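You operate a simulated robot arm through the tools that you are given. There is no shell and no other tool. Be economical: measure what you need, move in short steps, check, and stop when the job is done.

Carry out the task below with a simulated robot arm. There is one attempt and no reset: what you move stays moved.

Task
Wind the blue ribbon onto the grey spool, then put that spool in the orange tray.
Fine: spool in the yellow dish, small guide lever over to it, brake off to wind all of it, brake back on; the blue spool stays.
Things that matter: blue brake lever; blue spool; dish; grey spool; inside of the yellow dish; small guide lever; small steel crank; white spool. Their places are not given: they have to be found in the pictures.

Only the result counts: the job must be done as asked and must still hold three seconds after the hand-in. Knocking over, shifting, dropping, spilling or breaking anything else fails it.

Robot
A 6-joint arm with a two-finger parallel gripper, fixed in place. Base frame: the origin is at the foot of the arm, x ahead of it, y to its left, z up; the work surface is at about z = 0. Lengths are in mm, angles in degrees, forces in N, time in s.
With the tool pointing down near the work surface it reaches from about 140 to 580 mm from the base axis. Its first joint turns from -66.0 to 66.0 degrees. Payload 2.1 kg.
Tool frame: the origin (TCP) lies between the finger pads and is the grasp point; the fingertips stand 30 mm ahead of it; z points along the fingers, y is the line along which they close. The gripper opens to 94 mm. The fingers are 28 mm wide and 10 mm thick; the gripper's body (50 by 96 mm) begins 55 mm behind the TCP.
Orientation is that of the tool frame in the base frame, as a unit quaternion [x, y, z, w]. With the fingers straight down and closing along the base's y, the tool's x points along the base's -x, its y along +y and its z along -z.

Tools
- The arm moves only by the tool send_rows. Its argument "deltas" is a list of rows, each a list of 2 entries, a list of its own where there are three numbers: the shift along the base's x, y, z in units of 500 mm (1.0 is 500 mm), then the turn, a rotation vector about the base's x, y, z in units of 90 degrees (1.0 is 90 degrees). In form: [[[x, y, z], [rx, ry, rz]], ...]. A call has 1 to 8 rows; each row is the pose to reach, as a shift and turn from the pose commanded when the call began. "claw" is the closure, from 0 (fully open) to 1 (shut), set as the call begins (left out, the last holds). A call with a number of a shift or a turn outside -1 to 1 is refused whole. A row lasts 0.2 s, in which the tool goes at most 50 mm and 8.6 degrees; a call with a longer step from one row to the next is refused whole, and so is a gripper value outside its range. Where a pose cannot be reached the arm comes as near as it can. A force on the tool above 40 N (or 10 N above the force at the start of the call, whichever is more), or a blocked arm, ends the call early, and 0.2 s more pass. Each finger travels about 72 mm/s and halts on what it meets, pressing with about 20 N; the grip force reading is that of the motor and also rises with nothing between the fingers. The clock runs only during rows and for 0.2 s after the last one: add rows that repeat a pose to give the fingers time. It gives the time, the measured TCP pose, the force on the tool (base axes), the opening and the grip force at its end, in the units of the frame above (readings bear some noise), with the torque about the TCP (base axes, N m) and any sound that the robot's microphone picked up.
- Cameras (640 x 400 px; columns grow to the right, rows downward): "scene" is fixed at [59.5, -369.9, 483.1]; the picture's right is [0.84, -0.55, 0.00], its down [-0.27, -0.41, -0.87] and it looks along [0.48, 0.73, -0.49] (base axes); focal length 239 px, centre (320, 200). "wrist" rides on the gripper at [76, 14, -103] in the tool frame; the picture's right is [-0.18, 0.98, 0.00], its down [-0.75, -0.14, -0.64] and it looks along [-0.63, -0.12, 0.77] (tool axes); focal length 243 px, centre (320, 200).
- snapshot(camera): a new picture of that camera. The clock stands still meanwhile.
- locate(camera, pixels): for up to 12 pixels [column, row] of the newest picture of that camera ("zoom" is the newest enlarged one), the place [x, y, z] in the base frame of the surface seen there, good to about 2 mm, but the place of the scene camera against the robot may be out by one fixed shift of up to 18 mm in any direction. The clock stands still meanwhile.
- close_up(camera, box): a new picture of the part [left, top, right, bottom] of that camera's present view, enlarged. The clock stands still meanwhile.
- finish_job(): hands the job in; it is judged then, once.

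Go step by step. Measure first, check grasps and placings, and put right what went wrong. The budget is 80 turns and 46 pictures, counting those below and the enlarged ones. Unless the task says otherwise, let go and move clear before handing in, and close with one line.

The tools are called after "Request:" as a command line: name --argument value ..., lists and objects as JSON in quotes. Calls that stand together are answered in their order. send_rows: Moves the arm, as the interface text tells. Its arguments: {"type":"object","properties":{"deltas":{"type":"array","items":{"type":"array"}},"claw":{"type":"number"}},"required":["deltas"]} The other tools are called the same way: snapshot (camera) takes a picture; locate (camera, pixels) gives the place of the surface under pixels of a picture; close_up (camera, box) takes an enlarged picture of a part of a camera's view; finish_job () hands the job in.

At the start:

```text
t: 0.0
position: [343.9, 42.7, 411.7]
orientation: [0.0, 1.0, 0.001, 0.001]
wrist_force: [0.5, 0.0, -0.5]
torque: [0.02, -0.01, 0.0]
opening: 94.2
grip_force: 0.1
```

scene: 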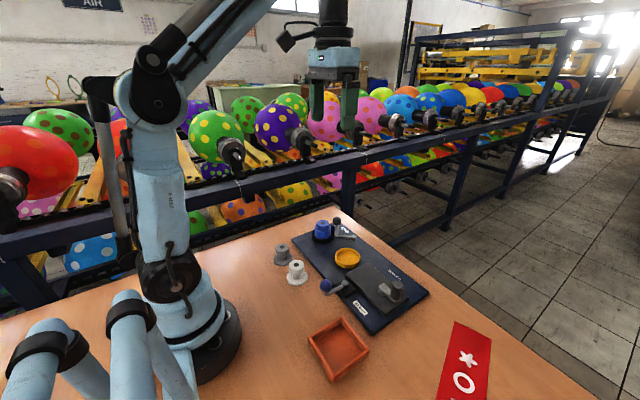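
wrist: 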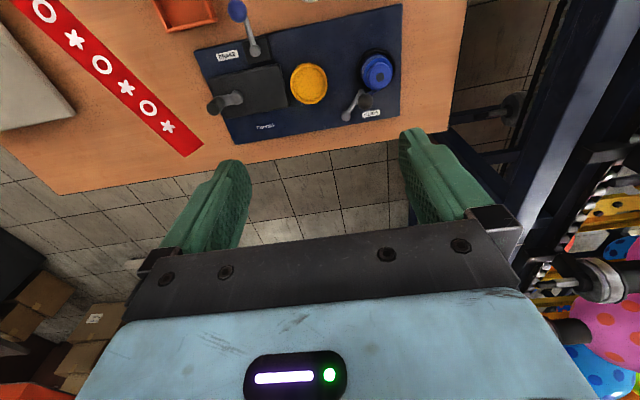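

The scene shows the board with a blue spool (322,230), yellow dish (347,258), white spool (297,272), grey spool (281,254), blue lever (327,286) and crank (395,290). I take enlarged views to measure them.

Request:
close_up --camera "scene" --box '[250, 200, 450, 325]'

Request:
close_up --camera "wrist" --box '[180, 0, 420, 150]'

```text
3.20 times, centred on (350, 262) of scene
```

zoom: 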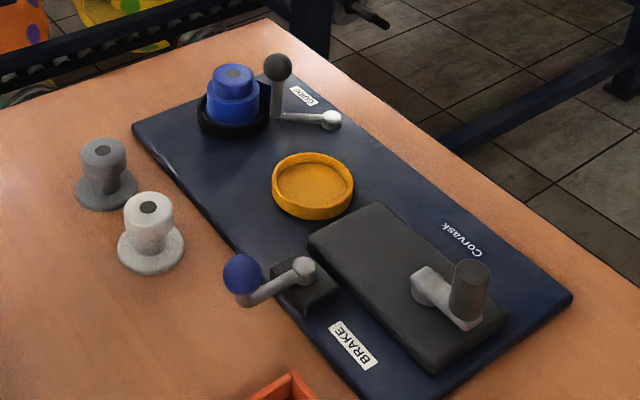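

```text
2.67 times, centred on (300, 75) of wrist
```

zoom: 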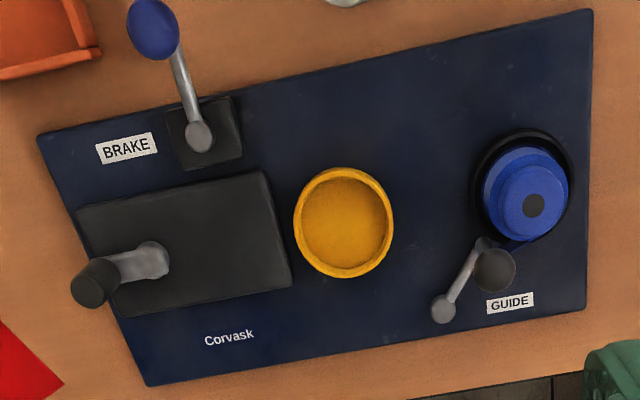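

The guide lever's pivot seems to be the steel end at zoom (443,308), its dark knob at (495,268) by the blue spool. I measure with the wrist zoom.

Request:
locate --camera "zoom" --pixels '[[153, 28], [200, 136], [95, 283], [152, 258], [343, 222], [343, 172], [343, 272], [534, 205], [443, 308], [495, 268], [220, 160], [260, 290]]'

Request:
locate --camera "scene" --pixels '[[282, 247], [297, 265], [282, 259], [297, 280], [347, 258], [326, 286], [338, 358], [397, 283], [322, 222], [336, 221]]'

```text
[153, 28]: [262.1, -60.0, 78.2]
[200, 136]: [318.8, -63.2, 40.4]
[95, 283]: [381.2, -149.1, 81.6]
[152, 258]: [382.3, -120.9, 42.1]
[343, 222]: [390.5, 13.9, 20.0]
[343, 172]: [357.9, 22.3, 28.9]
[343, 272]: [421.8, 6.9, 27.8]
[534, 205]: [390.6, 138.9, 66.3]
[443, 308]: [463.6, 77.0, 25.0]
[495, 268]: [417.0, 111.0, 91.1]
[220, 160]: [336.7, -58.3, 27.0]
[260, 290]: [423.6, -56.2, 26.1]
```

```text
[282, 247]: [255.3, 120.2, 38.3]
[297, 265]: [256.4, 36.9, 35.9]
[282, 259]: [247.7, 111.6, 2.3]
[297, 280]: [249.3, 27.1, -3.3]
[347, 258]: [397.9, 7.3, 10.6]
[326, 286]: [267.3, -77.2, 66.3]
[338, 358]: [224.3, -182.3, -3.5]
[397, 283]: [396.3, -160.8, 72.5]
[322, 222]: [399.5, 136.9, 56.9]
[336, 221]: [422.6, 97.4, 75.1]
```

The scene camera is offset by about (+8,-6,-9) mm against the wrist's. I move lower for a wrist view of the spools and mechanisms.

Request:
send_rows --deltas '[[[-0.022, 0.018, -0.06], [0, 0, 0]], [[-0.044, 0.036, -0.13], [0, 0, 0]], [[-0.066, 0.054, -0.2], [0, 0, 0]], [[-0.1, 0.075, -0.26], [0, 0, 0]], [[-0.12, 0.075, -0.28], [0, 0, 0]], [[-0.12, 0.075, -0.28], [0, 0, 0]]]'

Request:
snapshot --camera "wrist"

```text
t: 1.4
position: [284.4, 81.8, 271.1]
orientation: [0.0, 1.0, 0.001, 0.001]
wrist_force: [-0.5, 0.6, -0.7]
torque: [0.03, -0.02, 0.03]
opening: 94.0
grip_force: 0.0
```

```text
41 pictures are left
```

wrist: 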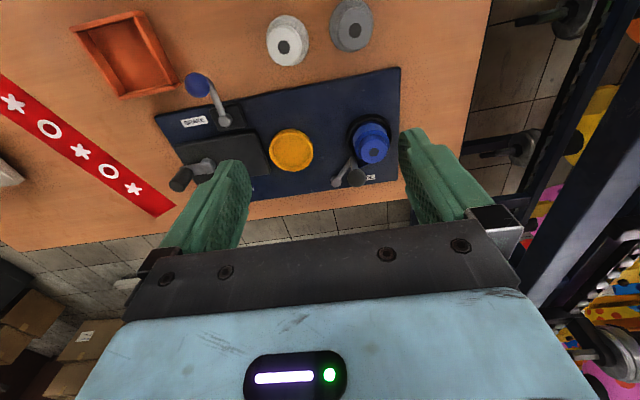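

Request:
close_up --camera "wrist" --box '[240, 0, 400, 100]'

Request:
locate --camera "wrist" --pixels '[[352, 31], [284, 47], [372, 10], [332, 14], [350, 45], [127, 50], [125, 15], [115, 95], [78, 30], [180, 70], [150, 75], [291, 150]]'

```text
4.00 times, centred on (320, 50) of wrist
```

zoom: 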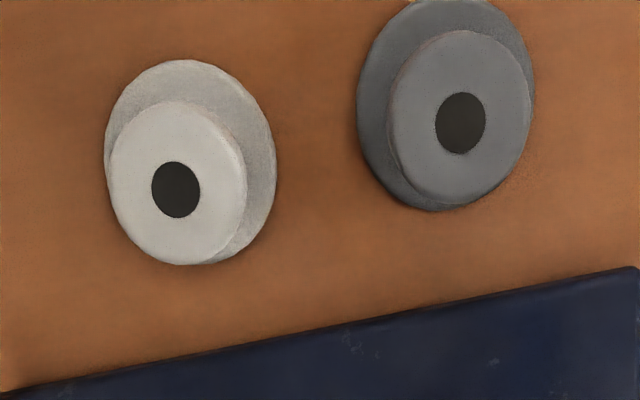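

```text
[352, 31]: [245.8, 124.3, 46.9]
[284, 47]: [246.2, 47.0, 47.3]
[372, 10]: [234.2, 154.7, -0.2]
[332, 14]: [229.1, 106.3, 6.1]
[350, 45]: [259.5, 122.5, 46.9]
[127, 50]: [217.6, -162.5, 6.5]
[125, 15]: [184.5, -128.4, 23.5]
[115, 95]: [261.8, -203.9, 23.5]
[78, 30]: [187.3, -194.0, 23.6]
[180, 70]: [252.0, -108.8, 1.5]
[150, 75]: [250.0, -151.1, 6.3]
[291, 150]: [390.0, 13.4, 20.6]
```

The grey spool's hole is at zoom (460,123) and its drum rim spans x 388–530. I measure these and take a closer look at the mechanisms.

Request:
locate --camera "zoom" --pixels '[[435, 123], [485, 123], [395, 120], [525, 120], [460, 38], [460, 190], [365, 90], [440, 203], [177, 162], [177, 217], [115, 185], [240, 185]]'

Request:
close_up --camera "wrist" --box '[150, 60, 410, 222]'

```text
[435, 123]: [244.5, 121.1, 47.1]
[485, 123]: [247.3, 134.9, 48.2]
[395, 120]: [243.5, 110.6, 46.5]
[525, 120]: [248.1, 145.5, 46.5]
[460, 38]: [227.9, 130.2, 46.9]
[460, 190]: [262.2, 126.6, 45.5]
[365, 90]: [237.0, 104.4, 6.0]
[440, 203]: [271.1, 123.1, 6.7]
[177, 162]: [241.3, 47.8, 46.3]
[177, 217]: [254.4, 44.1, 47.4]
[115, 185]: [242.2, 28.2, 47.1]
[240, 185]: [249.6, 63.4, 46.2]
```

```text
2.46 times, centred on (280, 141) of wrist
```

zoom: 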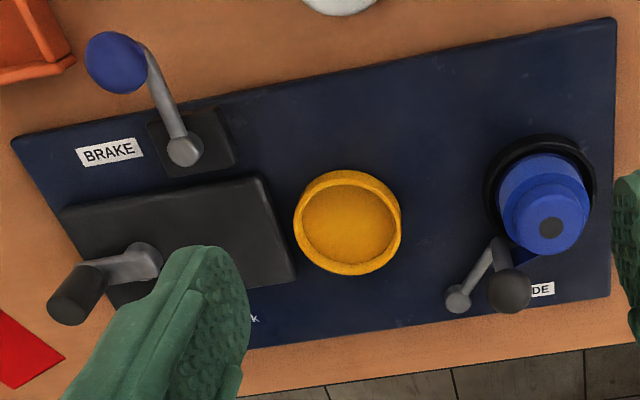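

Grey spool: centre ≈ (246,128), top z 47, drum Ø≈36, flange Ø≈50. I approach from above with a part-open gripper (66 mm).

Request:
send_rows --deltas '[[[-0.038, 0.047, -0.05], [0, 0, 0]], [[-0.076, 0.095, -0.1], [0, 0, 0]], [[-0.076, 0.095, -0.18], [0, 0, 0]], [[-0.076, 0.095, -0.26], [0, 0, 0]], [[-0.076, 0.095, -0.3], [0, 0, 0]], [[-0.076, 0.095, -0.3], [0, 0, 0]]]' --claw 0.3

Request:
snapshot --camera "wrist"

```text
t: 2.8
position: [248.2, 129.2, 124.4]
orientation: [0.001, 1.0, 0.001, 0.001]
wrist_force: [-0.6, -0.7, 0.2]
torque: [-0.02, -0.04, 0.0]
opening: 66.0
grip_force: 0.1
```

```text
38 pictures are left
```

wrist: 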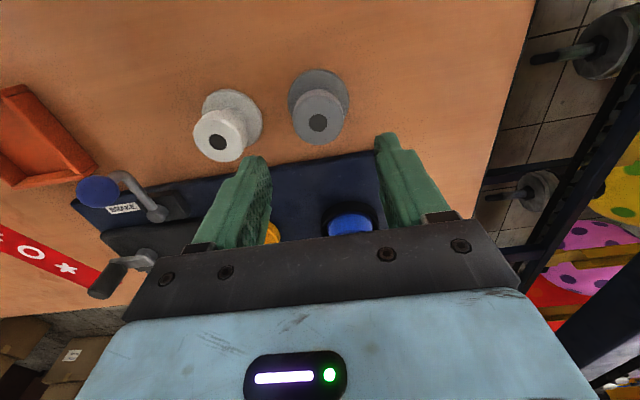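

The grey hole is at (318,123). I check its place once more from nearby.

Request:
locate --camera "wrist" --pixels '[[310, 123], [326, 123], [296, 118], [340, 118], [318, 105], [318, 143], [315, 72]]'

Request:
send_rows --deltas '[[[0, 0, -0.05], [0, 0, 0]], [[0, 0, -0.1], [0, 0, 0]], [[0, 0, -0.14], [0, 0, 0]], [[0, 0, -0.14], [0, 0, 0]]]'

```text
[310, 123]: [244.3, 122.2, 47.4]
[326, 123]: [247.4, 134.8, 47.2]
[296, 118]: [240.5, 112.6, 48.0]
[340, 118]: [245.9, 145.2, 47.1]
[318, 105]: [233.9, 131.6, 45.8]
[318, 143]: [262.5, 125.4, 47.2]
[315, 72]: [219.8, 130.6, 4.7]
```

```text
t: 3.8
position: [248.0, 128.2, 52.9]
orientation: [0.0, 1.0, 0.001, 0.001]
wrist_force: [0.0, 0.2, 0.0]
torque: [0.01, 0.0, -0.01]
opening: 65.9
grip_force: 0.1
```

The TCP is centred on the drum to 2 mm. I close.

Request:
send_rows --deltas '[[[0, 0, 0], [0, 0, 0]], [[0, 0, 0], [0, 0, 0]], [[0, 0, 0], [0, 0, 0]], [[0, 0, 0], [0, 0, 0]]]' --claw 0.8

Request:
close_up --camera "scene" --box '[230, 180, 430, 305]'

```text
t: 4.8
position: [247.5, 128.1, 53.5]
orientation: [-0.001, 1.0, 0.0, 0.0]
wrist_force: [0.2, 0.1, -0.4]
torque: [0.03, 0.01, -0.02]
opening: 38.8
grip_force: 19.8
```

```text
3.20 times, centred on (330, 242) of scene
```

zoom: 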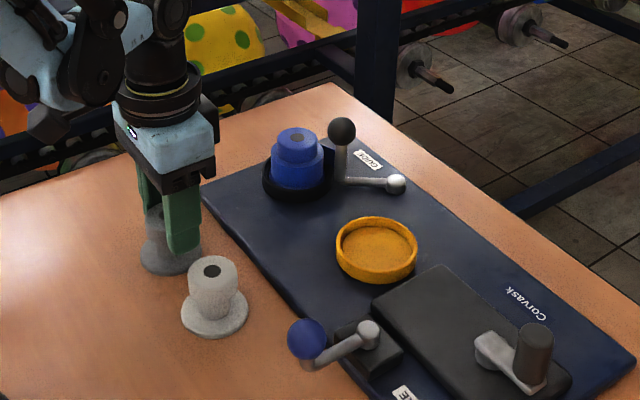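

Grip holds at 38.8 mm. I lift and go to a viewpoint from which the dish rim can be measured.

Request:
send_rows --deltas '[[[0, 0, 0.06], [0, 0, 0]], [[0, 0, 0.14], [0, 0, 0]], [[0, 0, 0.22], [0, 0, 0]], [[0.03, -0.05, 0.28], [0, 0, 0]], [[0.068, -0.12, 0.3], [0, 0, 0]], [[0.068, -0.18, 0.3], [0, 0, 0]], [[0.068, -0.18, 0.3], [0, 0, 0]]]'

Request:
snapshot --camera "wrist"

```text
t: 6.4
position: [280.7, 38.3, 200.3]
orientation: [0.0, 1.0, 0.001, 0.001]
wrist_force: [-0.7, 0.2, -1.2]
torque: [0.01, -0.01, 0.01]
opening: 38.7
grip_force: 20.3
```

```text
36 pictures are left
```

wrist: 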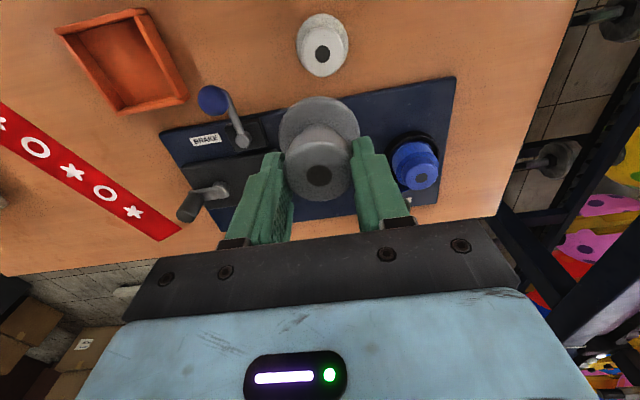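

The held spool hides the dish; I measure the spool's place in the hand and move high over the dish, where the rim should show above the flange.

Request:
locate --camera "wrist" --pixels '[[309, 175], [327, 175], [318, 165], [318, 186], [283, 135], [357, 122], [316, 99]]'

Request:
send_rows --deltas '[[[0.05, -0.01, 0.06], [0, 0, 0]], [[0.12, -0.03, 0.12], [0, 0, 0]], [[0.2, -0.045, 0.14], [0, 0, 0]], [[0.218, -0.048, 0.14], [0, 0, 0]], [[0.218, -0.048, 0.14], [0, 0, 0]]]'

Request:
close_up --camera "wrist" --box '[160, 0, 480, 200]'

```text
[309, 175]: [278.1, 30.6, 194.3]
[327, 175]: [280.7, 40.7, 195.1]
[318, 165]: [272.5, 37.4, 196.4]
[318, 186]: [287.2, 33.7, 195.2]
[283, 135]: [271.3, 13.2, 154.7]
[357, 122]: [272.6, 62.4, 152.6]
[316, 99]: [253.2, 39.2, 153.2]
```

```text
t: 7.6
position: [388.7, 14.3, 271.0]
orientation: [0.0, 1.0, 0.001, 0.001]
wrist_force: [-0.6, -0.6, -0.4]
torque: [0.01, 0.03, -0.01]
opening: 38.8
grip_force: 20.5
```

```text
2.00 times, centred on (320, 100) of wrist
```

zoom: 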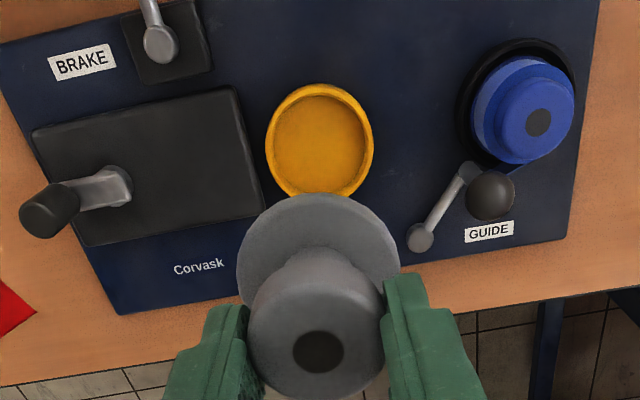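

Spool axis is at the TCP (within ~1 mm). The dish's full rim is visible (zoom 265–374 × 83–197); I measure it along with other levers.

Request:
locate --camera "zoom" --pixels '[[268, 143], [371, 140], [318, 87], [322, 193], [320, 140], [160, 44], [116, 185], [48, 212], [421, 238], [491, 195], [538, 122], [455, 192]]'

```text
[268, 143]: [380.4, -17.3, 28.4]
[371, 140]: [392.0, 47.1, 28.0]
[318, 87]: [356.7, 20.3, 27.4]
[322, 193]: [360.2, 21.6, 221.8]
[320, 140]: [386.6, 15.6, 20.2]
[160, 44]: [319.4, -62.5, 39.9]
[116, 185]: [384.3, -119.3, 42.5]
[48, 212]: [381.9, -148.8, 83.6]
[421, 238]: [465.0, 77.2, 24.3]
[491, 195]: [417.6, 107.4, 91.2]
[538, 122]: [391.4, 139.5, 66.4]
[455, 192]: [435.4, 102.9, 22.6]
```

Dish centre ≈ (390,14.5), floor z 20. I lower to just above the floor with a 1 mm correction.

Request:
send_rows --deltas '[[[0.002, 0.0016, -0.08], [0, 0, 0]], [[0.002, 0.0016, -0.17], [0, 0, 0]], [[0.002, 0.0016, -0.25], [0, 0, 0]], [[0.002, 0.0016, -0.32], [0, 0, 0]], [[0.002, 0.0016, -0.36], [0, 0, 0]], [[0.002, 0.0016, -0.37], [0, 0, 0]], [[0.002, 0.0016, -0.37], [0, 0, 0]]]'

Request:
close_up --camera "scene" --box '[270, 180, 430, 280]'

Request:
close_up --camera "wrist" --box '[160, 0, 480, 200]'

```text
t: 9.2
position: [389.2, 14.3, 88.3]
orientation: [0.0, 1.0, 0.001, 0.001]
wrist_force: [0.6, -0.4, 0.0]
torque: [-0.02, 0.0, 0.01]
opening: 38.8
grip_force: 19.7
```

```text
4.00 times, centred on (350, 230) of scene
```

zoom: 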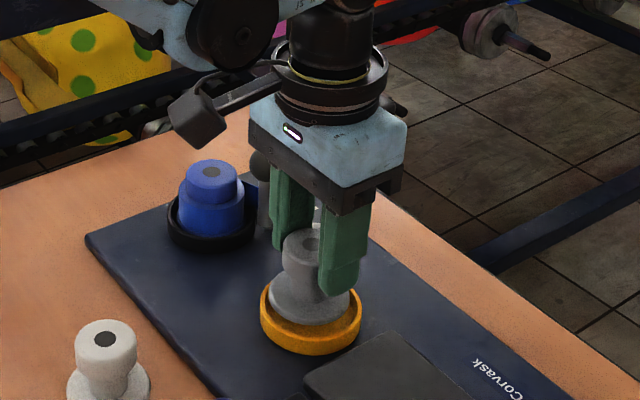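

```text
2.00 times, centred on (320, 100) of wrist
```

zoom: 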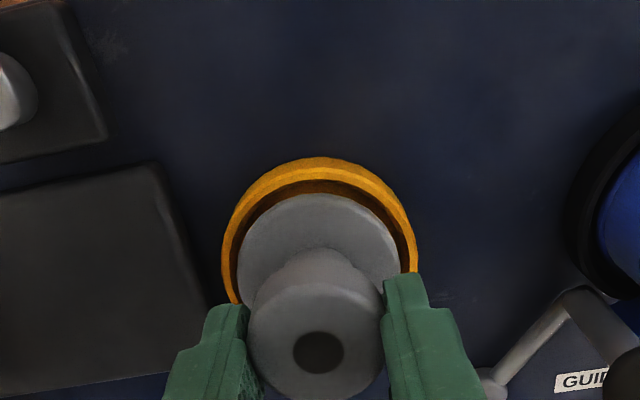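

The flange is centred inside the yellow rim. I lower gently to the floor.

Request:
send_rows --deltas '[[[0, 0, -0.012], [0, 0, 0]], [[0, 0, -0.02], [0, 0, 0]], [[0, 0, -0.026], [0, 0, 0]], [[0, 0, -0.03], [0, 0, 0]], [[0, 0, -0.03], [0, 0, 0]]]'

```text
t: 10.4
position: [390.5, 14.8, 74.5]
orientation: [0.0, 1.0, 0.001, 0.001]
wrist_force: [0.0, 1.0, 8.4]
torque: [0.02, -0.01, -0.02]
opening: 38.7
grip_force: 20.4
```

An upward force of 8.4 N at z 74.5 says it is on the floor of the dish. I release to 66 mm opening and rise.

Request:
send_rows --deltas '[[[0, 0, 0.004], [0, 0, 0]], [[0, 0, 0.004], [0, 0, 0]], [[0, 0, 0.004], [0, 0, 0]], [[0, 0, 0.05], [0, 0, 0]], [[0, 0, 0.12], [0, 0, 0]], [[0, 0, 0.2], [0, 0, 0]], [[0, 0, 0.28], [0, 0, 0]], [[0, 0, 0.28], [0, 0, 0]]]' --claw 0.3

Request:
close_up --camera "scene" --box '[270, 200, 430, 300]'

Request:
snapshot --camera "wrist"

```text
t: 12.2
position: [391.2, 13.8, 215.6]
orientation: [0.0, 1.0, 0.002, 0.002]
wrist_force: [-0.2, -0.1, 0.4]
torque: [0.01, 0.01, -0.01]
opening: 65.8
grip_force: 0.1
```

```text
4.00 times, centred on (350, 250) of scene
```

zoom: 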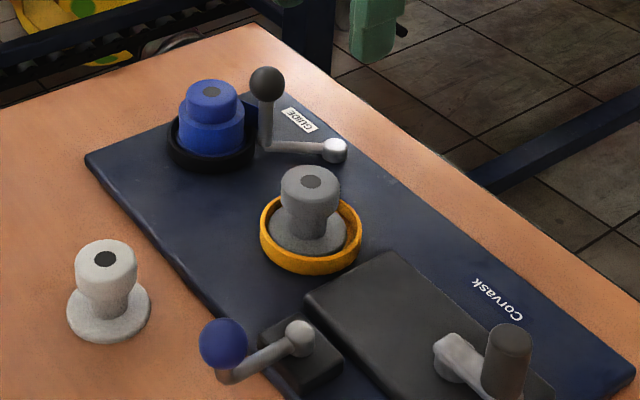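

```text
31 pictures are left
```

wrist: 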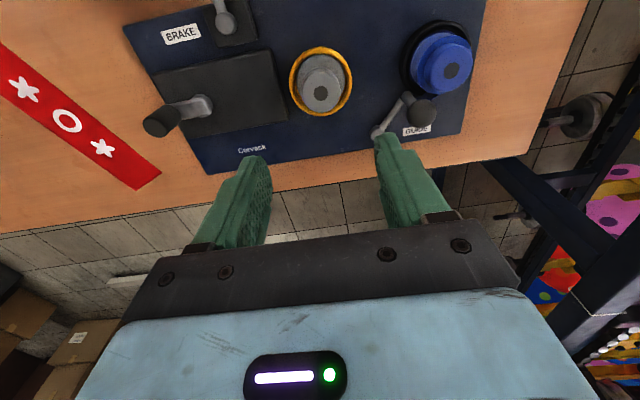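

The grey spool sits upright in the dish. Next the guide lever: I measure its knob precisely near (420,112).

Request:
close_up --camera "wrist" --box '[360, 20, 488, 140]'

Request:
locate --camera "wrist" --pixels '[[421, 101], [421, 112], [410, 112], [432, 112], [421, 121], [404, 96], [377, 133], [390, 115], [451, 70], [321, 93]]'

```text
3.33 times, centred on (424, 80) of wrist
```

zoom: 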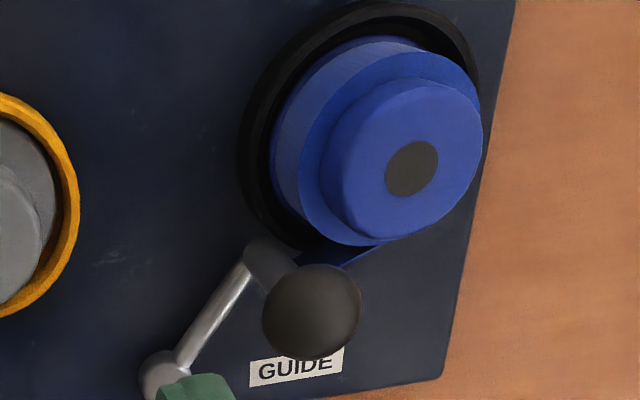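

```text
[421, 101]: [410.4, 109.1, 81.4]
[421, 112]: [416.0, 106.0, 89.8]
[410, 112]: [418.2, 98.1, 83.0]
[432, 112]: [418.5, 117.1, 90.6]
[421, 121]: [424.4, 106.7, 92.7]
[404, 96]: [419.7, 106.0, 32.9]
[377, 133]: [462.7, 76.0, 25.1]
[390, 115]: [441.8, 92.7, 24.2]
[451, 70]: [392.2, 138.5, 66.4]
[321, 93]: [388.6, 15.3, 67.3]
```

Knob centre ≈ (421,108.5,82), pivot ≈ (464,77). I go above the knob and descend with fingers either side, tips staying above the spools.

Request:
send_rows --deltas '[[[0.015, 0.06, -0.02], [0, 0, 0]], [[0.04, 0.13, -0.06], [0, 0, 0]], [[0.061, 0.1886, -0.11], [0, 0, 0]], [[0.061, 0.1886, -0.18], [0, 0, 0]], [[0.061, 0.1886, -0.222], [0, 0, 0]], [[0.061, 0.1886, -0.222], [0, 0, 0]]]'

Request:
close_up --camera "scene" --box '[270, 180, 430, 280]'

```text
t: 13.6
position: [418.5, 111.9, 100.8]
orientation: [0.001, 1.0, 0.001, 0.001]
wrist_force: [-0.2, -0.4, 0.2]
torque: [-0.01, 0.02, -0.01]
opening: 65.9
grip_force: 0.0
```

```text
4.00 times, centred on (350, 230) of scene
```

zoom: 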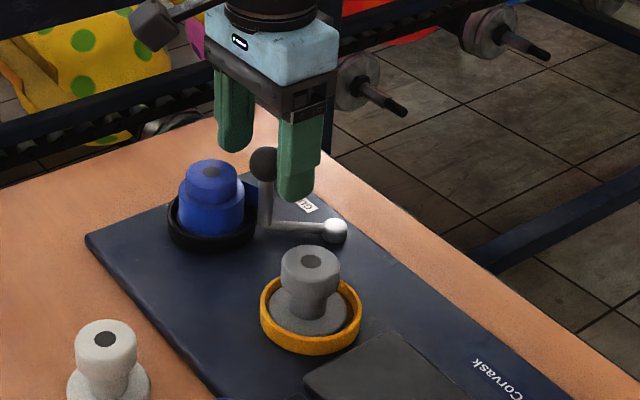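

Fingers straddle the knob. I close on it.

Request:
send_rows --deltas '[[[0, 0, 0], [0, 0, 0]], [[0, 0, 0], [0, 0, 0]], [[0, 0, 0], [0, 0, 0]], [[0, 0, 0], [0, 0, 0]]]' --claw 0.9

```text
t: 14.6
position: [418.7, 111.0, 101.0]
orientation: [0.0, 1.0, 0.001, 0.001]
wrist_force: [0.6, -2.0, -0.3]
torque: [0.0, 0.01, 0.02]
opening: 27.4
grip_force: 20.5
```

The gripper holds the knob (27 mm). I swing it along its arc about the pivot towards the dish.

Request:
send_rows --deltas '[[[-0.0079, -0.0128, 0], [0, 0, 0]], [[-0.014, -0.0264, 0], [0, 0, 0]], [[-0.0188, -0.0444, 0], [0, 0, 0]], [[-0.0206, -0.0632, 0], [0, 0, 0]], [[-0.0188, -0.0818, 0], [0, 0, 0]], [[-0.014, -0.0998, 0], [0, 0, 0]], [[-0.0062, -0.1168, 0], [0, 0, 0]], [[0.0046, -0.1322, 0], [0, 0, 0]]]'

Request:
close_up --camera "scene" --box '[270, 180, 430, 280]'

```text
t: 16.4
position: [424.0, 43.9, 101.6]
orientation: [0.0, 1.0, 0.002, 0.001]
wrist_force: [-2.7, 4.5, -2.3]
torque: [0.08, -0.18, 0.07]
opening: 27.0
grip_force: 19.7
```

```text
4.00 times, centred on (350, 230) of scene
```

zoom: 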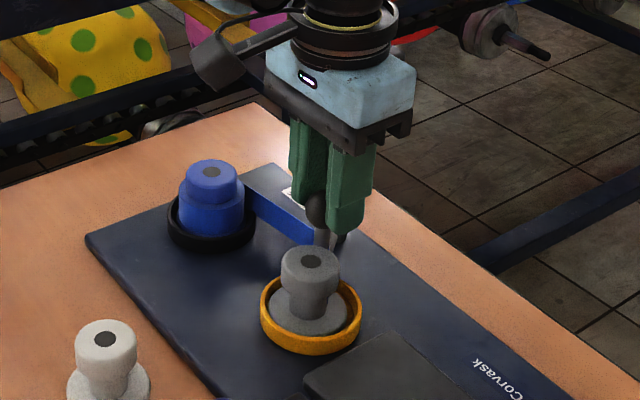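

The lever swung over and the ribbon now pays out behind it. I push a few degrees further to feel for the end stop.

Request:
send_rows --deltas '[[[0.003, -0.0034, 0], [0, 0, 0]], [[0.0064, -0.0068, 0], [0, 0, 0]], [[0.0064, -0.0068, 0], [0, 0, 0]]]'

Request:
close_up --camera "scene" --box '[290, 200, 410, 275]'

```text
t: 17.2
position: [427.6, 42.3, 100.0]
orientation: [-0.002, 1.0, 0.005, 0.0]
wrist_force: [-13.8, 23.6, -1.8]
torque: [0.53, 0.42, 0.02]
opening: 27.3
grip_force: 19.9
```

```text
5.33 times, centred on (350, 238) of scene
```

zoom: 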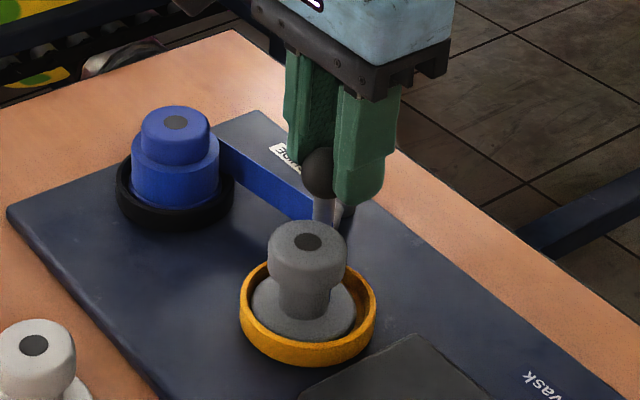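

Force rose to 27 N: the end stop. I back off to relax, open, and rise for a look.

Request:
send_rows --deltas '[[[-0.0064, 0.0068, 0], [0, 0, 0]], [[-0.0064, 0.0068, 0], [0, 0, 0]]]'

Request:
send_rows --deltas '[[[0, 0, 0], [0, 0, 0]], [[0, 0, 0], [0, 0, 0]], [[0, 0, 0.04], [0, 0, 0]], [[0, 0, 0.12], [0, 0, 0]], [[0, 0, 0.2], [0, 0, 0]], [[-0.06, 0, 0.26], [0, 0, 0]], [[-0.1, -0.04, 0.3], [0, 0, 0]], [[-0.1, -0.04, 0.3], [0, 0, 0]]]' --claw 0.4

Request:
close_up --camera "wrist" --box '[140, 0, 460, 200]'

Request:
close_up --camera "scene" --box '[270, 200, 430, 300]'

```text
t: 17.8
position: [424.5, 44.8, 102.5]
orientation: [-0.001, 1.0, 0.001, 0.003]
wrist_force: [15.2, 9.4, -2.9]
torque: [0.23, -0.45, -0.11]
opening: 27.5
grip_force: 20.1
```

```text
t: 19.6
position: [373.7, 26.1, 251.2]
orientation: [0.0, 1.0, 0.001, 0.001]
wrist_force: [0.3, 0.0, -0.3]
torque: [-0.04, 0.0, 0.0]
opening: 56.4
grip_force: 0.1
```

```text
2.00 times, centred on (300, 100) of wrist
```

zoom: 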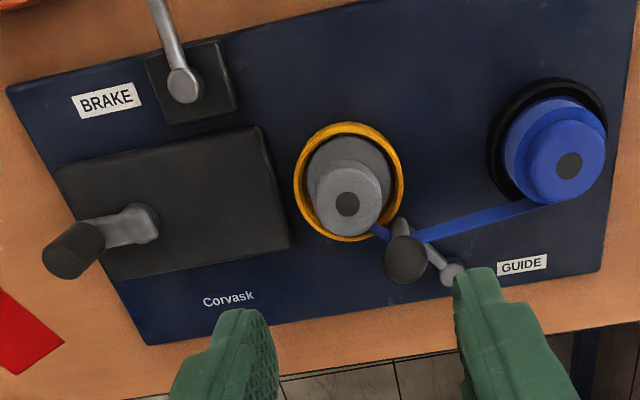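

```text
4.00 times, centred on (350, 250) of scene
```

zoom: 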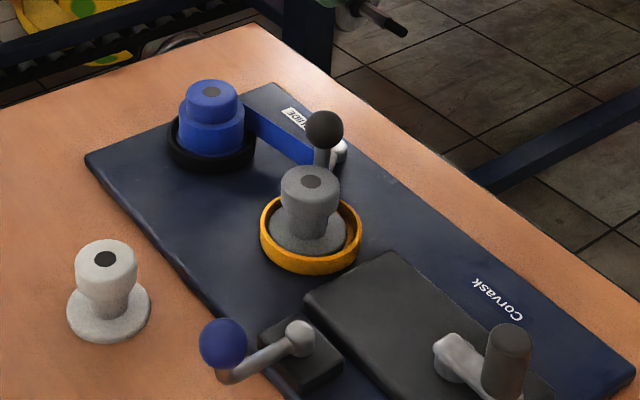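

The ribbon now reaches the grey spool behind the guide. Next the brake lever; I move for a clear view of it.

Request:
send_rows --deltas '[[[-0.03, -0.06, 0], [0, 0, 0]], [[-0.06, -0.12, 0], [0, 0, 0]], [[-0.1, -0.17, 0], [0, 0, 0]], [[-0.1, -0.17, 0], [0, 0, 0]]]'

Request:
close_up --camera "wrist" --box '[200, 0, 440, 150]'

```text
t: 20.6
position: [320.4, -59.1, 251.2]
orientation: [-0.001, 1.0, 0.001, 0.001]
wrist_force: [-0.8, -0.1, 0.8]
torque: [-0.06, -0.01, -0.03]
opening: 56.6
grip_force: 0.0
```

```text
2.67 times, centred on (320, 75) of wrist
```

zoom: 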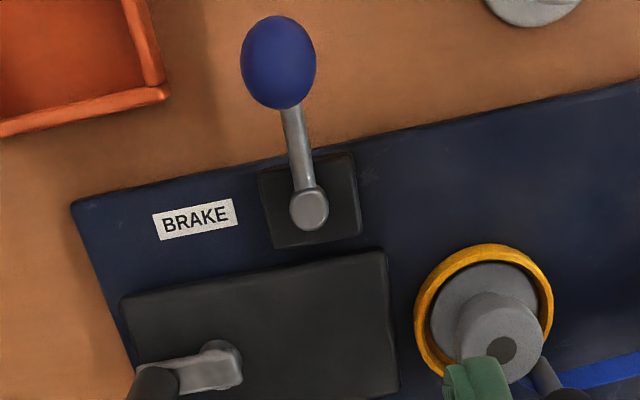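

Request:
locate --camera "zoom" --pixels '[[278, 62], [278, 30], [278, 92], [255, 62], [303, 62], [309, 208], [297, 145], [170, 370], [220, 365], [145, 385], [505, 345]]'

```text
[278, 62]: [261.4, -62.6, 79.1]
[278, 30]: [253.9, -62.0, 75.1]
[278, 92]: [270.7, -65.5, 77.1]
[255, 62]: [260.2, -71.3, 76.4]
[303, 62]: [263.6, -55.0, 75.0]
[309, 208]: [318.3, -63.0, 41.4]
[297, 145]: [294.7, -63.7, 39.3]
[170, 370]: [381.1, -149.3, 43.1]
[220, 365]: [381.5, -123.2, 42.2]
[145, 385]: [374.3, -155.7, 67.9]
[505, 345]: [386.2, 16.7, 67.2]
```

Brake ball centre ≈ (262,-63,66), lever pointing straight to -x from pivot (319,-63). I go over the ball and descend with fingers on both y sides.

Request:
send_rows --deltas '[[[-0.06, -0.004, -0.03], [0, 0, 0]], [[-0.1168, -0.0078, -0.08], [0, 0, 0]], [[-0.1168, -0.0078, -0.16], [0, 0, 0]], [[-0.1168, -0.0078, -0.24], [0, 0, 0]], [[-0.1168, -0.0078, -0.3], [0, 0, 0]], [[-0.1168, -0.0078, -0.332], [0, 0, 0]], [[-0.1168, -0.0078, -0.332], [0, 0, 0]]]'

Request:
send_rows --deltas '[[[0, 0, 0], [0, 0, 0]], [[0, 0, 0], [0, 0, 0]], [[0, 0, 0], [0, 0, 0]]]' --claw 0.85

Request:
close_up --camera "scene" --box '[270, 200, 430, 300]'

```text
t: 22.2
position: [262.5, -65.6, 82.5]
orientation: [-0.001, 1.0, 0.001, 0.0]
wrist_force: [-0.2, -0.5, 0.0]
torque: [0.0, 0.02, -0.02]
opening: 56.3
grip_force: 0.1
```

```text
t: 23.0
position: [262.0, -64.0, 82.4]
orientation: [-0.002, 1.0, 0.005, 0.001]
wrist_force: [-2.3, 28.1, -0.9]
torque: [0.43, 0.12, 0.06]
opening: 27.3
grip_force: 20.2
```

```text
4.00 times, centred on (350, 250) of scene
```

zoom: 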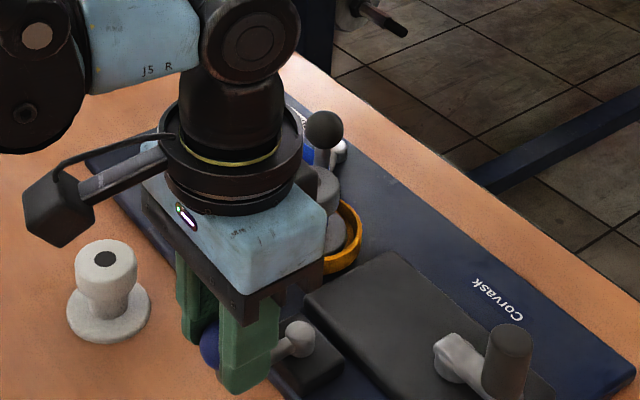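

The tool feels +28 N in y, i.e. the lever resists going to -y (stop on that side). I try moving it to +y along the arc.

Request:
send_rows --deltas '[[[0, 0.006, 0], [0, 0, 0]], [[0.0005, 0.016, 0], [0, 0, 0]], [[0.0017, 0.026, 0], [0, 0, 0]], [[0.0017, 0.026, 0], [0, 0, 0]]]'

```text
t: 24.0
position: [264.5, -51.9, 85.4]
orientation: [0.0, 1.0, 0.002, 0.002]
wrist_force: [1.7, -3.2, 0.0]
torque: [-0.08, -0.02, -0.18]
opening: 27.2
grip_force: 19.7
```

It moves easily (3 N) to +y. I continue along the arc.

Request:
send_rows --deltas '[[[0.005, 0.0192, 0], [0, 0, 0]], [[0.0134, 0.0372, 0], [0, 0, 0]], [[0.0248, 0.0534, 0], [0, 0, 0]], [[0.039, 0.0676, 0], [0, 0, 0]], [[0.0552, 0.079, 0], [0, 0, 0]], [[0.0552, 0.079, 0], [0, 0, 0]]]'

Request:
close_up --camera "scene" --box '[270, 200, 430, 300]'

```text
t: 25.4
position: [291.7, -14.4, 86.0]
orientation: [-0.001, 1.0, -0.005, 0.001]
wrist_force: [-8.0, -30.7, 6.0]
torque: [-0.75, 0.4, 0.22]
opening: 31.2
grip_force: 15.2
```

```text
4.00 times, centred on (350, 250) of scene
```

zoom: 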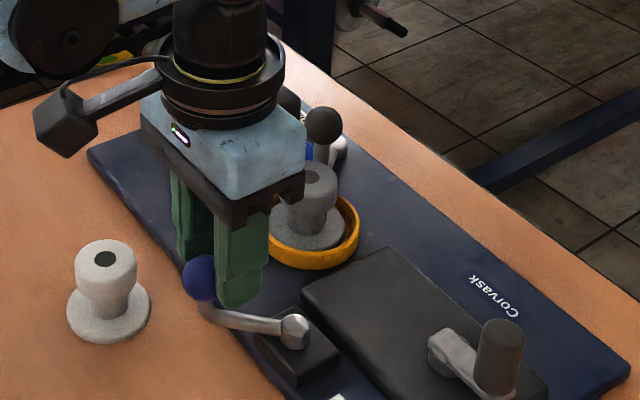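

The lever reached its other stop (≈31 N) and the ball slipped partly out of the pads; the board may have moved a mm or two. I back off toward the ball and release.

Request:
send_rows --deltas '[[[-0.008, -0.01, 0], [0, 0, 0]], [[-0.008, -0.01, 0], [0, 0, 0]]]'

```text
t: 26.0
position: [287.7, -16.9, 85.6]
orientation: [-0.001, 1.0, 0.001, 0.003]
wrist_force: [15.0, -12.1, 2.4]
torque: [-0.27, -0.4, 0.18]
opening: 27.4
grip_force: 20.2
```

Request:
send_rows --deltas '[[[0, 0, 0], [0, 0, 0]], [[0, 0, 0], [0, 0, 0]], [[0, 0, 0.06], [0, 0, 0]], [[0, 0, 0.14], [0, 0, 0]], [[0, 0, 0.22], [0, 0, 0]], [[0.04, -0.08, 0.28], [0, 0, 0]], [[0.07, -0.12, 0.32], [0, 0, 0]], [[0.07, -0.12, 0.32], [0, 0, 0]]]' --claw 0.4

Request:
close_up --camera "scene" --box '[270, 200, 430, 300]'

Request:
snapshot --camera "wrist"

```text
refused: row 6 steps farther than a row can; nothing moved
```

```text
4.00 times, centred on (350, 250) of scene
```

zoom: 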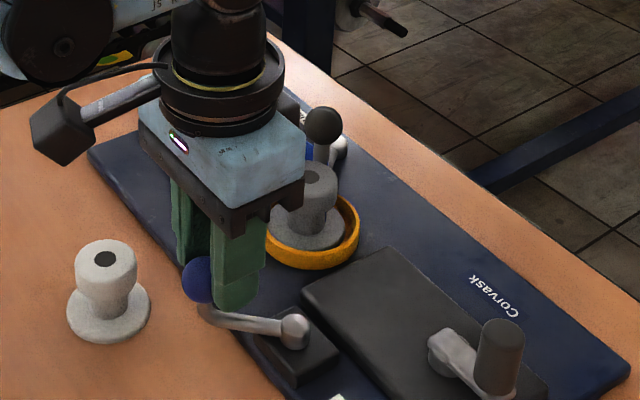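

```text
20 pictures are left
```

wrist: 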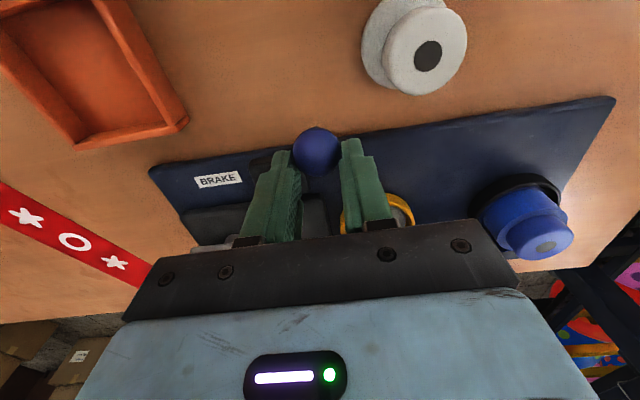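

The first rise was refused for step size; I resend it with smaller steps and a slow opening.

Request:
send_rows --deltas '[[[0, 0, 0], [0, 0, 0]], [[0, 0, 0], [0, 0, 0]], [[0, 0, 0.06], [0, 0, 0]], [[0, 0, 0.14], [0, 0, 0]], [[0, 0, 0.22], [0, 0, 0]], [[0.02, -0.05, 0.28], [0, 0, 0]], [[0.07, -0.12, 0.3], [0, 0, 0]], [[0.07, -0.12, 0.3], [0, 0, 0]]]' --claw 0.4

Request:
snapshot --camera "wrist"

```text
t: 27.8
position: [323.1, -76.1, 237.4]
orientation: [-0.001, 1.0, 0.0, 0.0]
wrist_force: [0.6, 1.6, -0.4]
torque: [0.02, -0.02, 0.0]
opening: 56.3
grip_force: 0.1
```

```text
19 pictures are left
```

wrist: 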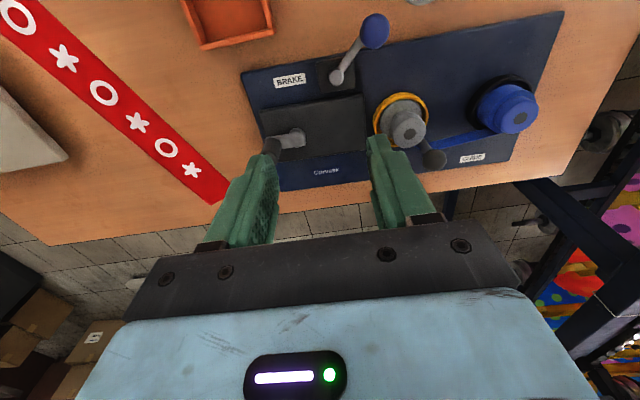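

I re-measure board features, now that it may have moved, from this clear view.

Request:
locate --camera "wrist" --pixels '[[337, 76], [375, 30], [297, 135], [272, 145], [409, 126], [433, 158], [521, 117], [268, 140], [276, 148], [282, 140], [562, 12], [282, 189]]'

Request:
close_up --camera "wrist" --box '[240, 100, 320, 150]'

```text
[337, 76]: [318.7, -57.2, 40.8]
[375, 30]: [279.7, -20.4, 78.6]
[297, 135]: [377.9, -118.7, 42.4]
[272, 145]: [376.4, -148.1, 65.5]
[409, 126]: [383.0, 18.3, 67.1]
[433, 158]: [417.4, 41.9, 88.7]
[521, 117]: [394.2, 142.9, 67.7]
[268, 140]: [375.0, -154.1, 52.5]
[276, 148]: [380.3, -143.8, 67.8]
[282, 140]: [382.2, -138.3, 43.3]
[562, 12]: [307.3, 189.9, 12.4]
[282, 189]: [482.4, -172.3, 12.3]
```

```text
8.00 times, centred on (280, 125) of wrist
```

zoom: 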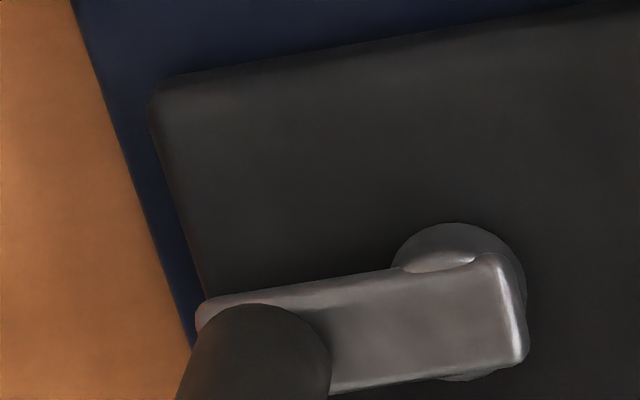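

The board turned by about 1.5° (grey top at (383,18), brake pivot at (319,-57)); I must keep forces low. I look closely at the crank handle to get its axis.

Request:
send_rows --deltas '[[[0, -0.06, 0], [0, 0, 0]], [[0, -0.12, 0], [0, 0, 0]], [[0, -0.12, 0], [0, 0, 0]]]'

Request:
close_up --camera "wrist" --box '[268, 80, 396, 160]'

```text
t: 28.6
position: [321.6, -138.8, 238.1]
orientation: [0.0, 1.0, 0.001, 0.001]
wrist_force: [-0.5, -0.2, 0.4]
torque: [-0.04, -0.01, -0.01]
opening: 56.6
grip_force: 0.1
```

```text
5.00 times, centred on (332, 120) of wrist
```

zoom: 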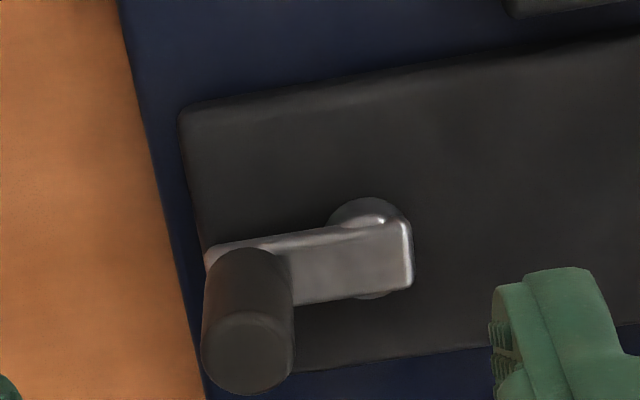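

Request:
locate --camera "zoom" --pixels '[[249, 352], [215, 355], [285, 352], [249, 325], [249, 382], [345, 215], [375, 203], [370, 250], [405, 225], [408, 280], [240, 255], [380, 294]]'

```text
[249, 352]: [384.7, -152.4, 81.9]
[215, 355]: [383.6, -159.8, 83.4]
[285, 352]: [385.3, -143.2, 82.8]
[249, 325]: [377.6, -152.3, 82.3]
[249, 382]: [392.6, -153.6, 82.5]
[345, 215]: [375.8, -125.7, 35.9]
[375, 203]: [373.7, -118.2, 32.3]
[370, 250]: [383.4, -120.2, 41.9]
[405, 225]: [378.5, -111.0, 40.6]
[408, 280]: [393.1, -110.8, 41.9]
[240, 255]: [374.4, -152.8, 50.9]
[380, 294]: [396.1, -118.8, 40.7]
```

Crank: hub ≈ (385,-120), handle axis ≈ (384.7,-152.2), R ≈ 32.5, handle z 45–82. I descend around the handle.

Request:
send_rows --deltas '[[[0.06, -0.015, -0.03], [0, 0, 0]], [[0.126, -0.027, -0.07], [0, 0, 0]], [[0.126, -0.027, -0.15], [0, 0, 0]], [[0.126, -0.027, -0.22], [0, 0, 0]], [[0.126, -0.027, -0.28], [0, 0, 0]], [[0.126, -0.027, -0.308], [0, 0, 0]], [[0.126, -0.027, -0.308], [0, 0, 0]]]'

Request:
snapshot --camera "wrist"

```text
t: 30.2
position: [387.6, -153.0, 83.1]
orientation: [0.0, 1.0, 0.001, 0.001]
wrist_force: [-0.4, -0.9, -0.8]
torque: [-0.01, -0.02, -0.03]
opening: 56.4
grip_force: 0.1
```

```text
16 pictures are left
```

wrist: 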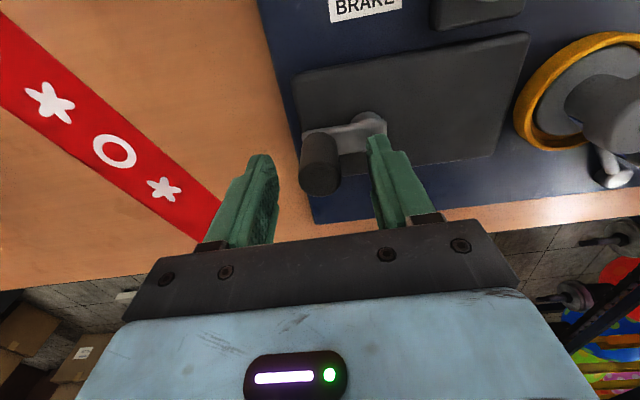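

The handle's top (319,178) is where a centred object should appear. I measure it again and close.

Request:
locate --camera "wrist" --pixels '[[319, 178], [305, 178], [334, 178], [319, 190], [319, 168], [372, 118], [375, 135], [350, 125]]'

Request:
send_rows --deltas '[[[0, 0, 0], [0, 0, 0]], [[0, 0, 0], [0, 0, 0]], [[0, 0, 0], [0, 0, 0]]]' --claw 0.9

```text
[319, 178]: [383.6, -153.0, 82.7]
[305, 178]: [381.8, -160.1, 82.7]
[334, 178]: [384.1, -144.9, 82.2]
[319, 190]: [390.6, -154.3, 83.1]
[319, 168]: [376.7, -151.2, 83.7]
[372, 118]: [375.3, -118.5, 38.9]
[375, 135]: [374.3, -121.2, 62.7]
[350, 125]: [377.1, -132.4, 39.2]
```

```text
t: 31.0
position: [387.1, -153.4, 83.9]
orientation: [-0.001, 1.0, 0.001, 0.001]
wrist_force: [-0.6, 5.5, 0.3]
torque: [-0.3, 0.0, 0.01]
opening: 22.6
grip_force: 20.0
```

Gripped with small force. I try 30° counter-clockwise and feel.

Request:
send_rows --deltas '[[[0.017, 0.0022, 0], [0, 0, 0]], [[0.033, 0.0088, 0], [0, 0, 0]], [[0.033, 0.0088, 0], [0, 0, 0]]]'

```text
t: 31.8
position: [402.6, -147.9, 82.7]
orientation: [0.0, 1.0, 0.0, 0.0]
wrist_force: [2.4, -6.3, 0.3]
torque: [-0.33, 0.46, 0.02]
opening: 22.2
grip_force: 19.9
```

Light forces; I carry on to 90° and look at the result.

Request:
send_rows --deltas '[[[0.0094, 0.007, 0], [0, 0, 0]], [[0.0176, 0.0148, 0], [0, 0, 0]], [[0.025, 0.0246, 0], [0, 0, 0]], [[0.029, 0.0346, 0], [0, 0, 0]], [[0.033, 0.0572, 0], [0, 0, 0]], [[0.033, 0.0572, 0], [0, 0, 0]]]'

Request:
close_up --camera "scene" --box '[290, 210, 450, 310]'

```text
t: 33.2
position: [420.3, -118.3, 83.6]
orientation: [-0.001, 1.0, 0.001, -0.001]
wrist_force: [-15.3, -0.4, 0.9]
torque: [-0.27, 0.35, -0.02]
opening: 22.9
grip_force: 19.7
```

```text
4.00 times, centred on (370, 260) of scene
```

zoom: 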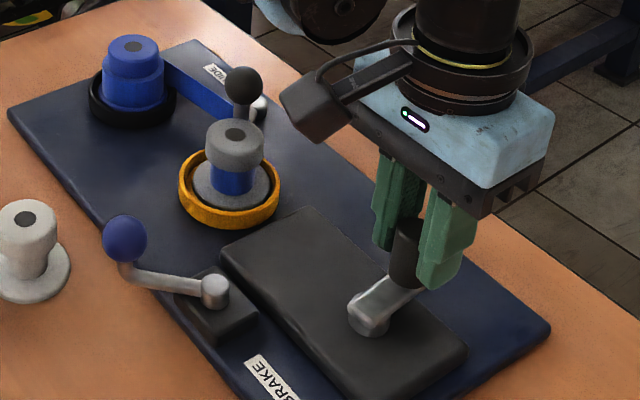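

The ribbon is winding (blue on the grey core), so counter-clockwise is right. Force at +x says my circle is ~1.5 mm too wide; I correct and continue the next quarter.

Request:
send_rows --deltas '[[[-0.0082, 0.0236, 0], [0, 0, 0]], [[-0.0222, 0.0442, 0], [0, 0, 0]], [[-0.043, 0.0582, 0], [0, 0, 0]], [[-0.0674, 0.063, 0], [0, 0, 0]], [[-0.0674, 0.063, 0], [0, 0, 0]]]'

```text
t: 34.4
position: [386.4, -88.4, 82.3]
orientation: [0.001, 1.0, -0.004, 0.002]
wrist_force: [1.6, -29.8, 14.6]
torque: [-0.13, -0.28, 0.12]
opening: 23.0
grip_force: 19.7
```

Force -30 N in y: the circle is still too big. I use R≈30.5, centre (0.7,31) relative to the start grip, and go on.

Request:
send_rows --deltas '[[[0.0, -0.006, 0], [0, 0, 0]], [[-0.0206, -0.0106, 0], [0, 0, 0]], [[-0.0404, -0.0238, 0], [0, 0, 0]], [[-0.0536, -0.0436, 0], [0, 0, 0]], [[-0.0582, -0.067, 0], [0, 0, 0]], [[-0.0582, -0.067, 0], [0, 0, 0]]]'

```text
t: 35.8
position: [356.0, -120.7, 82.4]
orientation: [0.0, 1.0, 0.001, 0.0]
wrist_force: [-12.6, -0.4, 6.2]
torque: [-0.25, 0.32, 0.02]
opening: 22.6
grip_force: 20.2
```

Now -12.6 N in x at the -x extreme, so the x centre is a touch too positive. I use centre (0,31), R 31 and complete the turn.

Request:
send_rows --deltas '[[[0.0024, -0.0238, 0], [0, 0, 0]], [[0.0158, -0.0438, 0], [0, 0, 0]], [[0.0358, -0.0572, 0], [0, 0, 0]], [[0.0596, -0.062, 0], [0, 0, 0]], [[0.0596, -0.062, 0], [0, 0, 0]]]'

Request:
close_up --camera "scene" --box '[290, 210, 450, 310]'

```text
t: 37.0
position: [386.0, -151.4, 83.9]
orientation: [0.0, 1.0, 0.0, 0.002]
wrist_force: [-0.1, -16.0, -0.1]
torque: [-0.1, -0.36, 0.04]
opening: 21.8
grip_force: 20.2
```

```text
4.00 times, centred on (370, 260) of scene
```

zoom: 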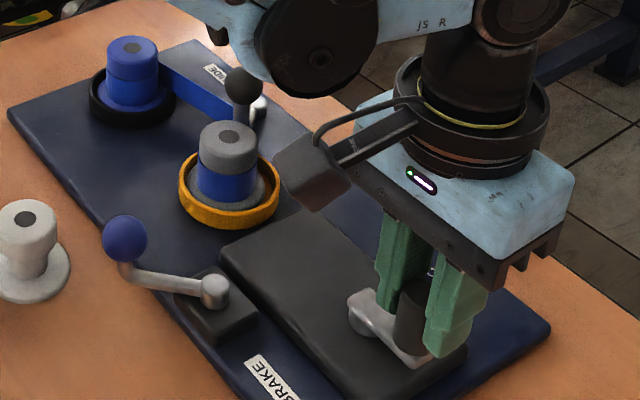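

A full turn moved about a third of the ribbon; board stayed. I do another full turn with centre (0,30.3), R 31.5.

Request:
send_rows --deltas '[[[0.0241, 0.0024, 0], [0, 0, 0]], [[0.0446, 0.016, 0], [0, 0, 0]], [[0.0582, 0.0365, 0], [0, 0, 0]], [[0.063, 0.0606, 0], [0, 0, 0]], [[0.0582, 0.0847, 0], [0, 0, 0]], [[0.0446, 0.1052, 0], [0, 0, 0]], [[0.0241, 0.1188, 0], [0, 0, 0]], [[0, 0.1236, 0], [0, 0, 0]]]'

Request:
send_rows --deltas '[[[-0.0241, -0.0048, 0], [0, 0, 0]], [[-0.0446, -0.0184, 0], [0, 0, 0]], [[-0.0582, -0.0389, 0], [0, 0, 0]], [[-0.063, -0.063, 0], [0, 0, 0]], [[-0.0582, -0.0871, 0], [0, 0, 0]], [[-0.0446, -0.1076, 0], [0, 0, 0]], [[-0.0241, -0.1212, 0], [0, 0, 0]], [[0, -0.126, 0], [0, 0, 0]]]'

Request:
close_up --camera "scene" --box '[290, 210, 450, 310]'

```text
t: 38.8
position: [387.5, -88.0, 81.3]
orientation: [-0.001, 1.0, 0.002, 0.002]
wrist_force: [1.1, -0.5, 15.6]
torque: [-0.29, 0.15, 0.03]
opening: 22.3
grip_force: 19.7
```

```text
t: 40.6
position: [387.4, -152.3, 82.1]
orientation: [0.0, 1.0, -0.001, 0.003]
wrist_force: [0.9, -17.0, 15.6]
torque: [-0.11, -0.08, 0.03]
opening: 22.4
grip_force: 19.3
```

```text
4.00 times, centred on (370, 260) of scene
```

zoom: 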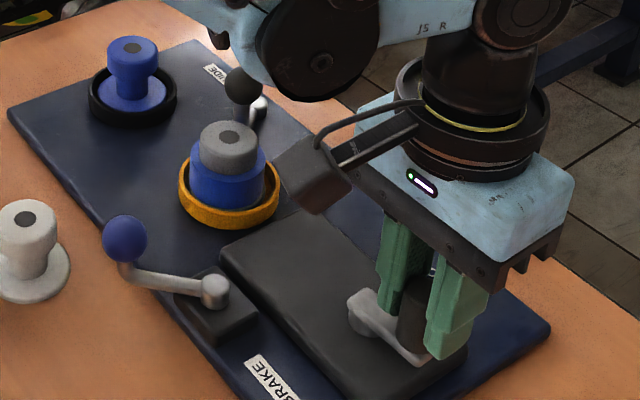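

The blue spool is bare, the span is gone and the ribbon is all on the grey spool. I release the crank, rise, and go to view the brake.

Request:
send_rows --deltas '[[[0, -0.002, 0.002], [0, 0, 0]], [[0, -0.002, 0.002], [0, 0, 0]], [[0, -0.002, 0.002], [0, 0, 0]], [[0, -0.002, 0.06], [0, 0, 0]], [[0, 0, 0.14], [0, 0, 0]], [[0, 0, 0.22], [0, 0, 0]], [[-0.04, 0.04, 0.28], [0, 0, 0]], [[-0.08, 0.1, 0.32], [0, 0, 0]]]' --claw 0.4

Request:
send_rows --deltas '[[[-0.03, 0.05, 0], [0, 0, 0]], [[-0.06, 0.09, 0], [0, 0, 0]], [[-0.06, 0.09, 0], [0, 0, 0]]]'

Request:
snapshot --camera "wrist"

```text
t: 42.4
position: [345.0, -103.1, 238.7]
orientation: [0.0, 1.0, 0.001, 0.0]
wrist_force: [0.3, -0.2, 0.0]
torque: [0.02, 0.01, -0.01]
opening: 56.3
grip_force: 0.1
```

```text
t: 43.2
position: [316.3, -57.8, 236.9]
orientation: [0.0, 1.0, 0.001, 0.0]
wrist_force: [-0.3, -0.2, 0.2]
torque: [0.01, -0.04, -0.01]
opening: 56.6
grip_force: 0.1
```

```text
12 pictures are left
```

wrist: 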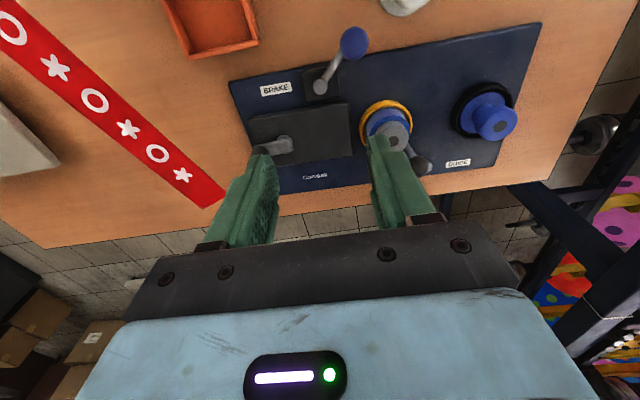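

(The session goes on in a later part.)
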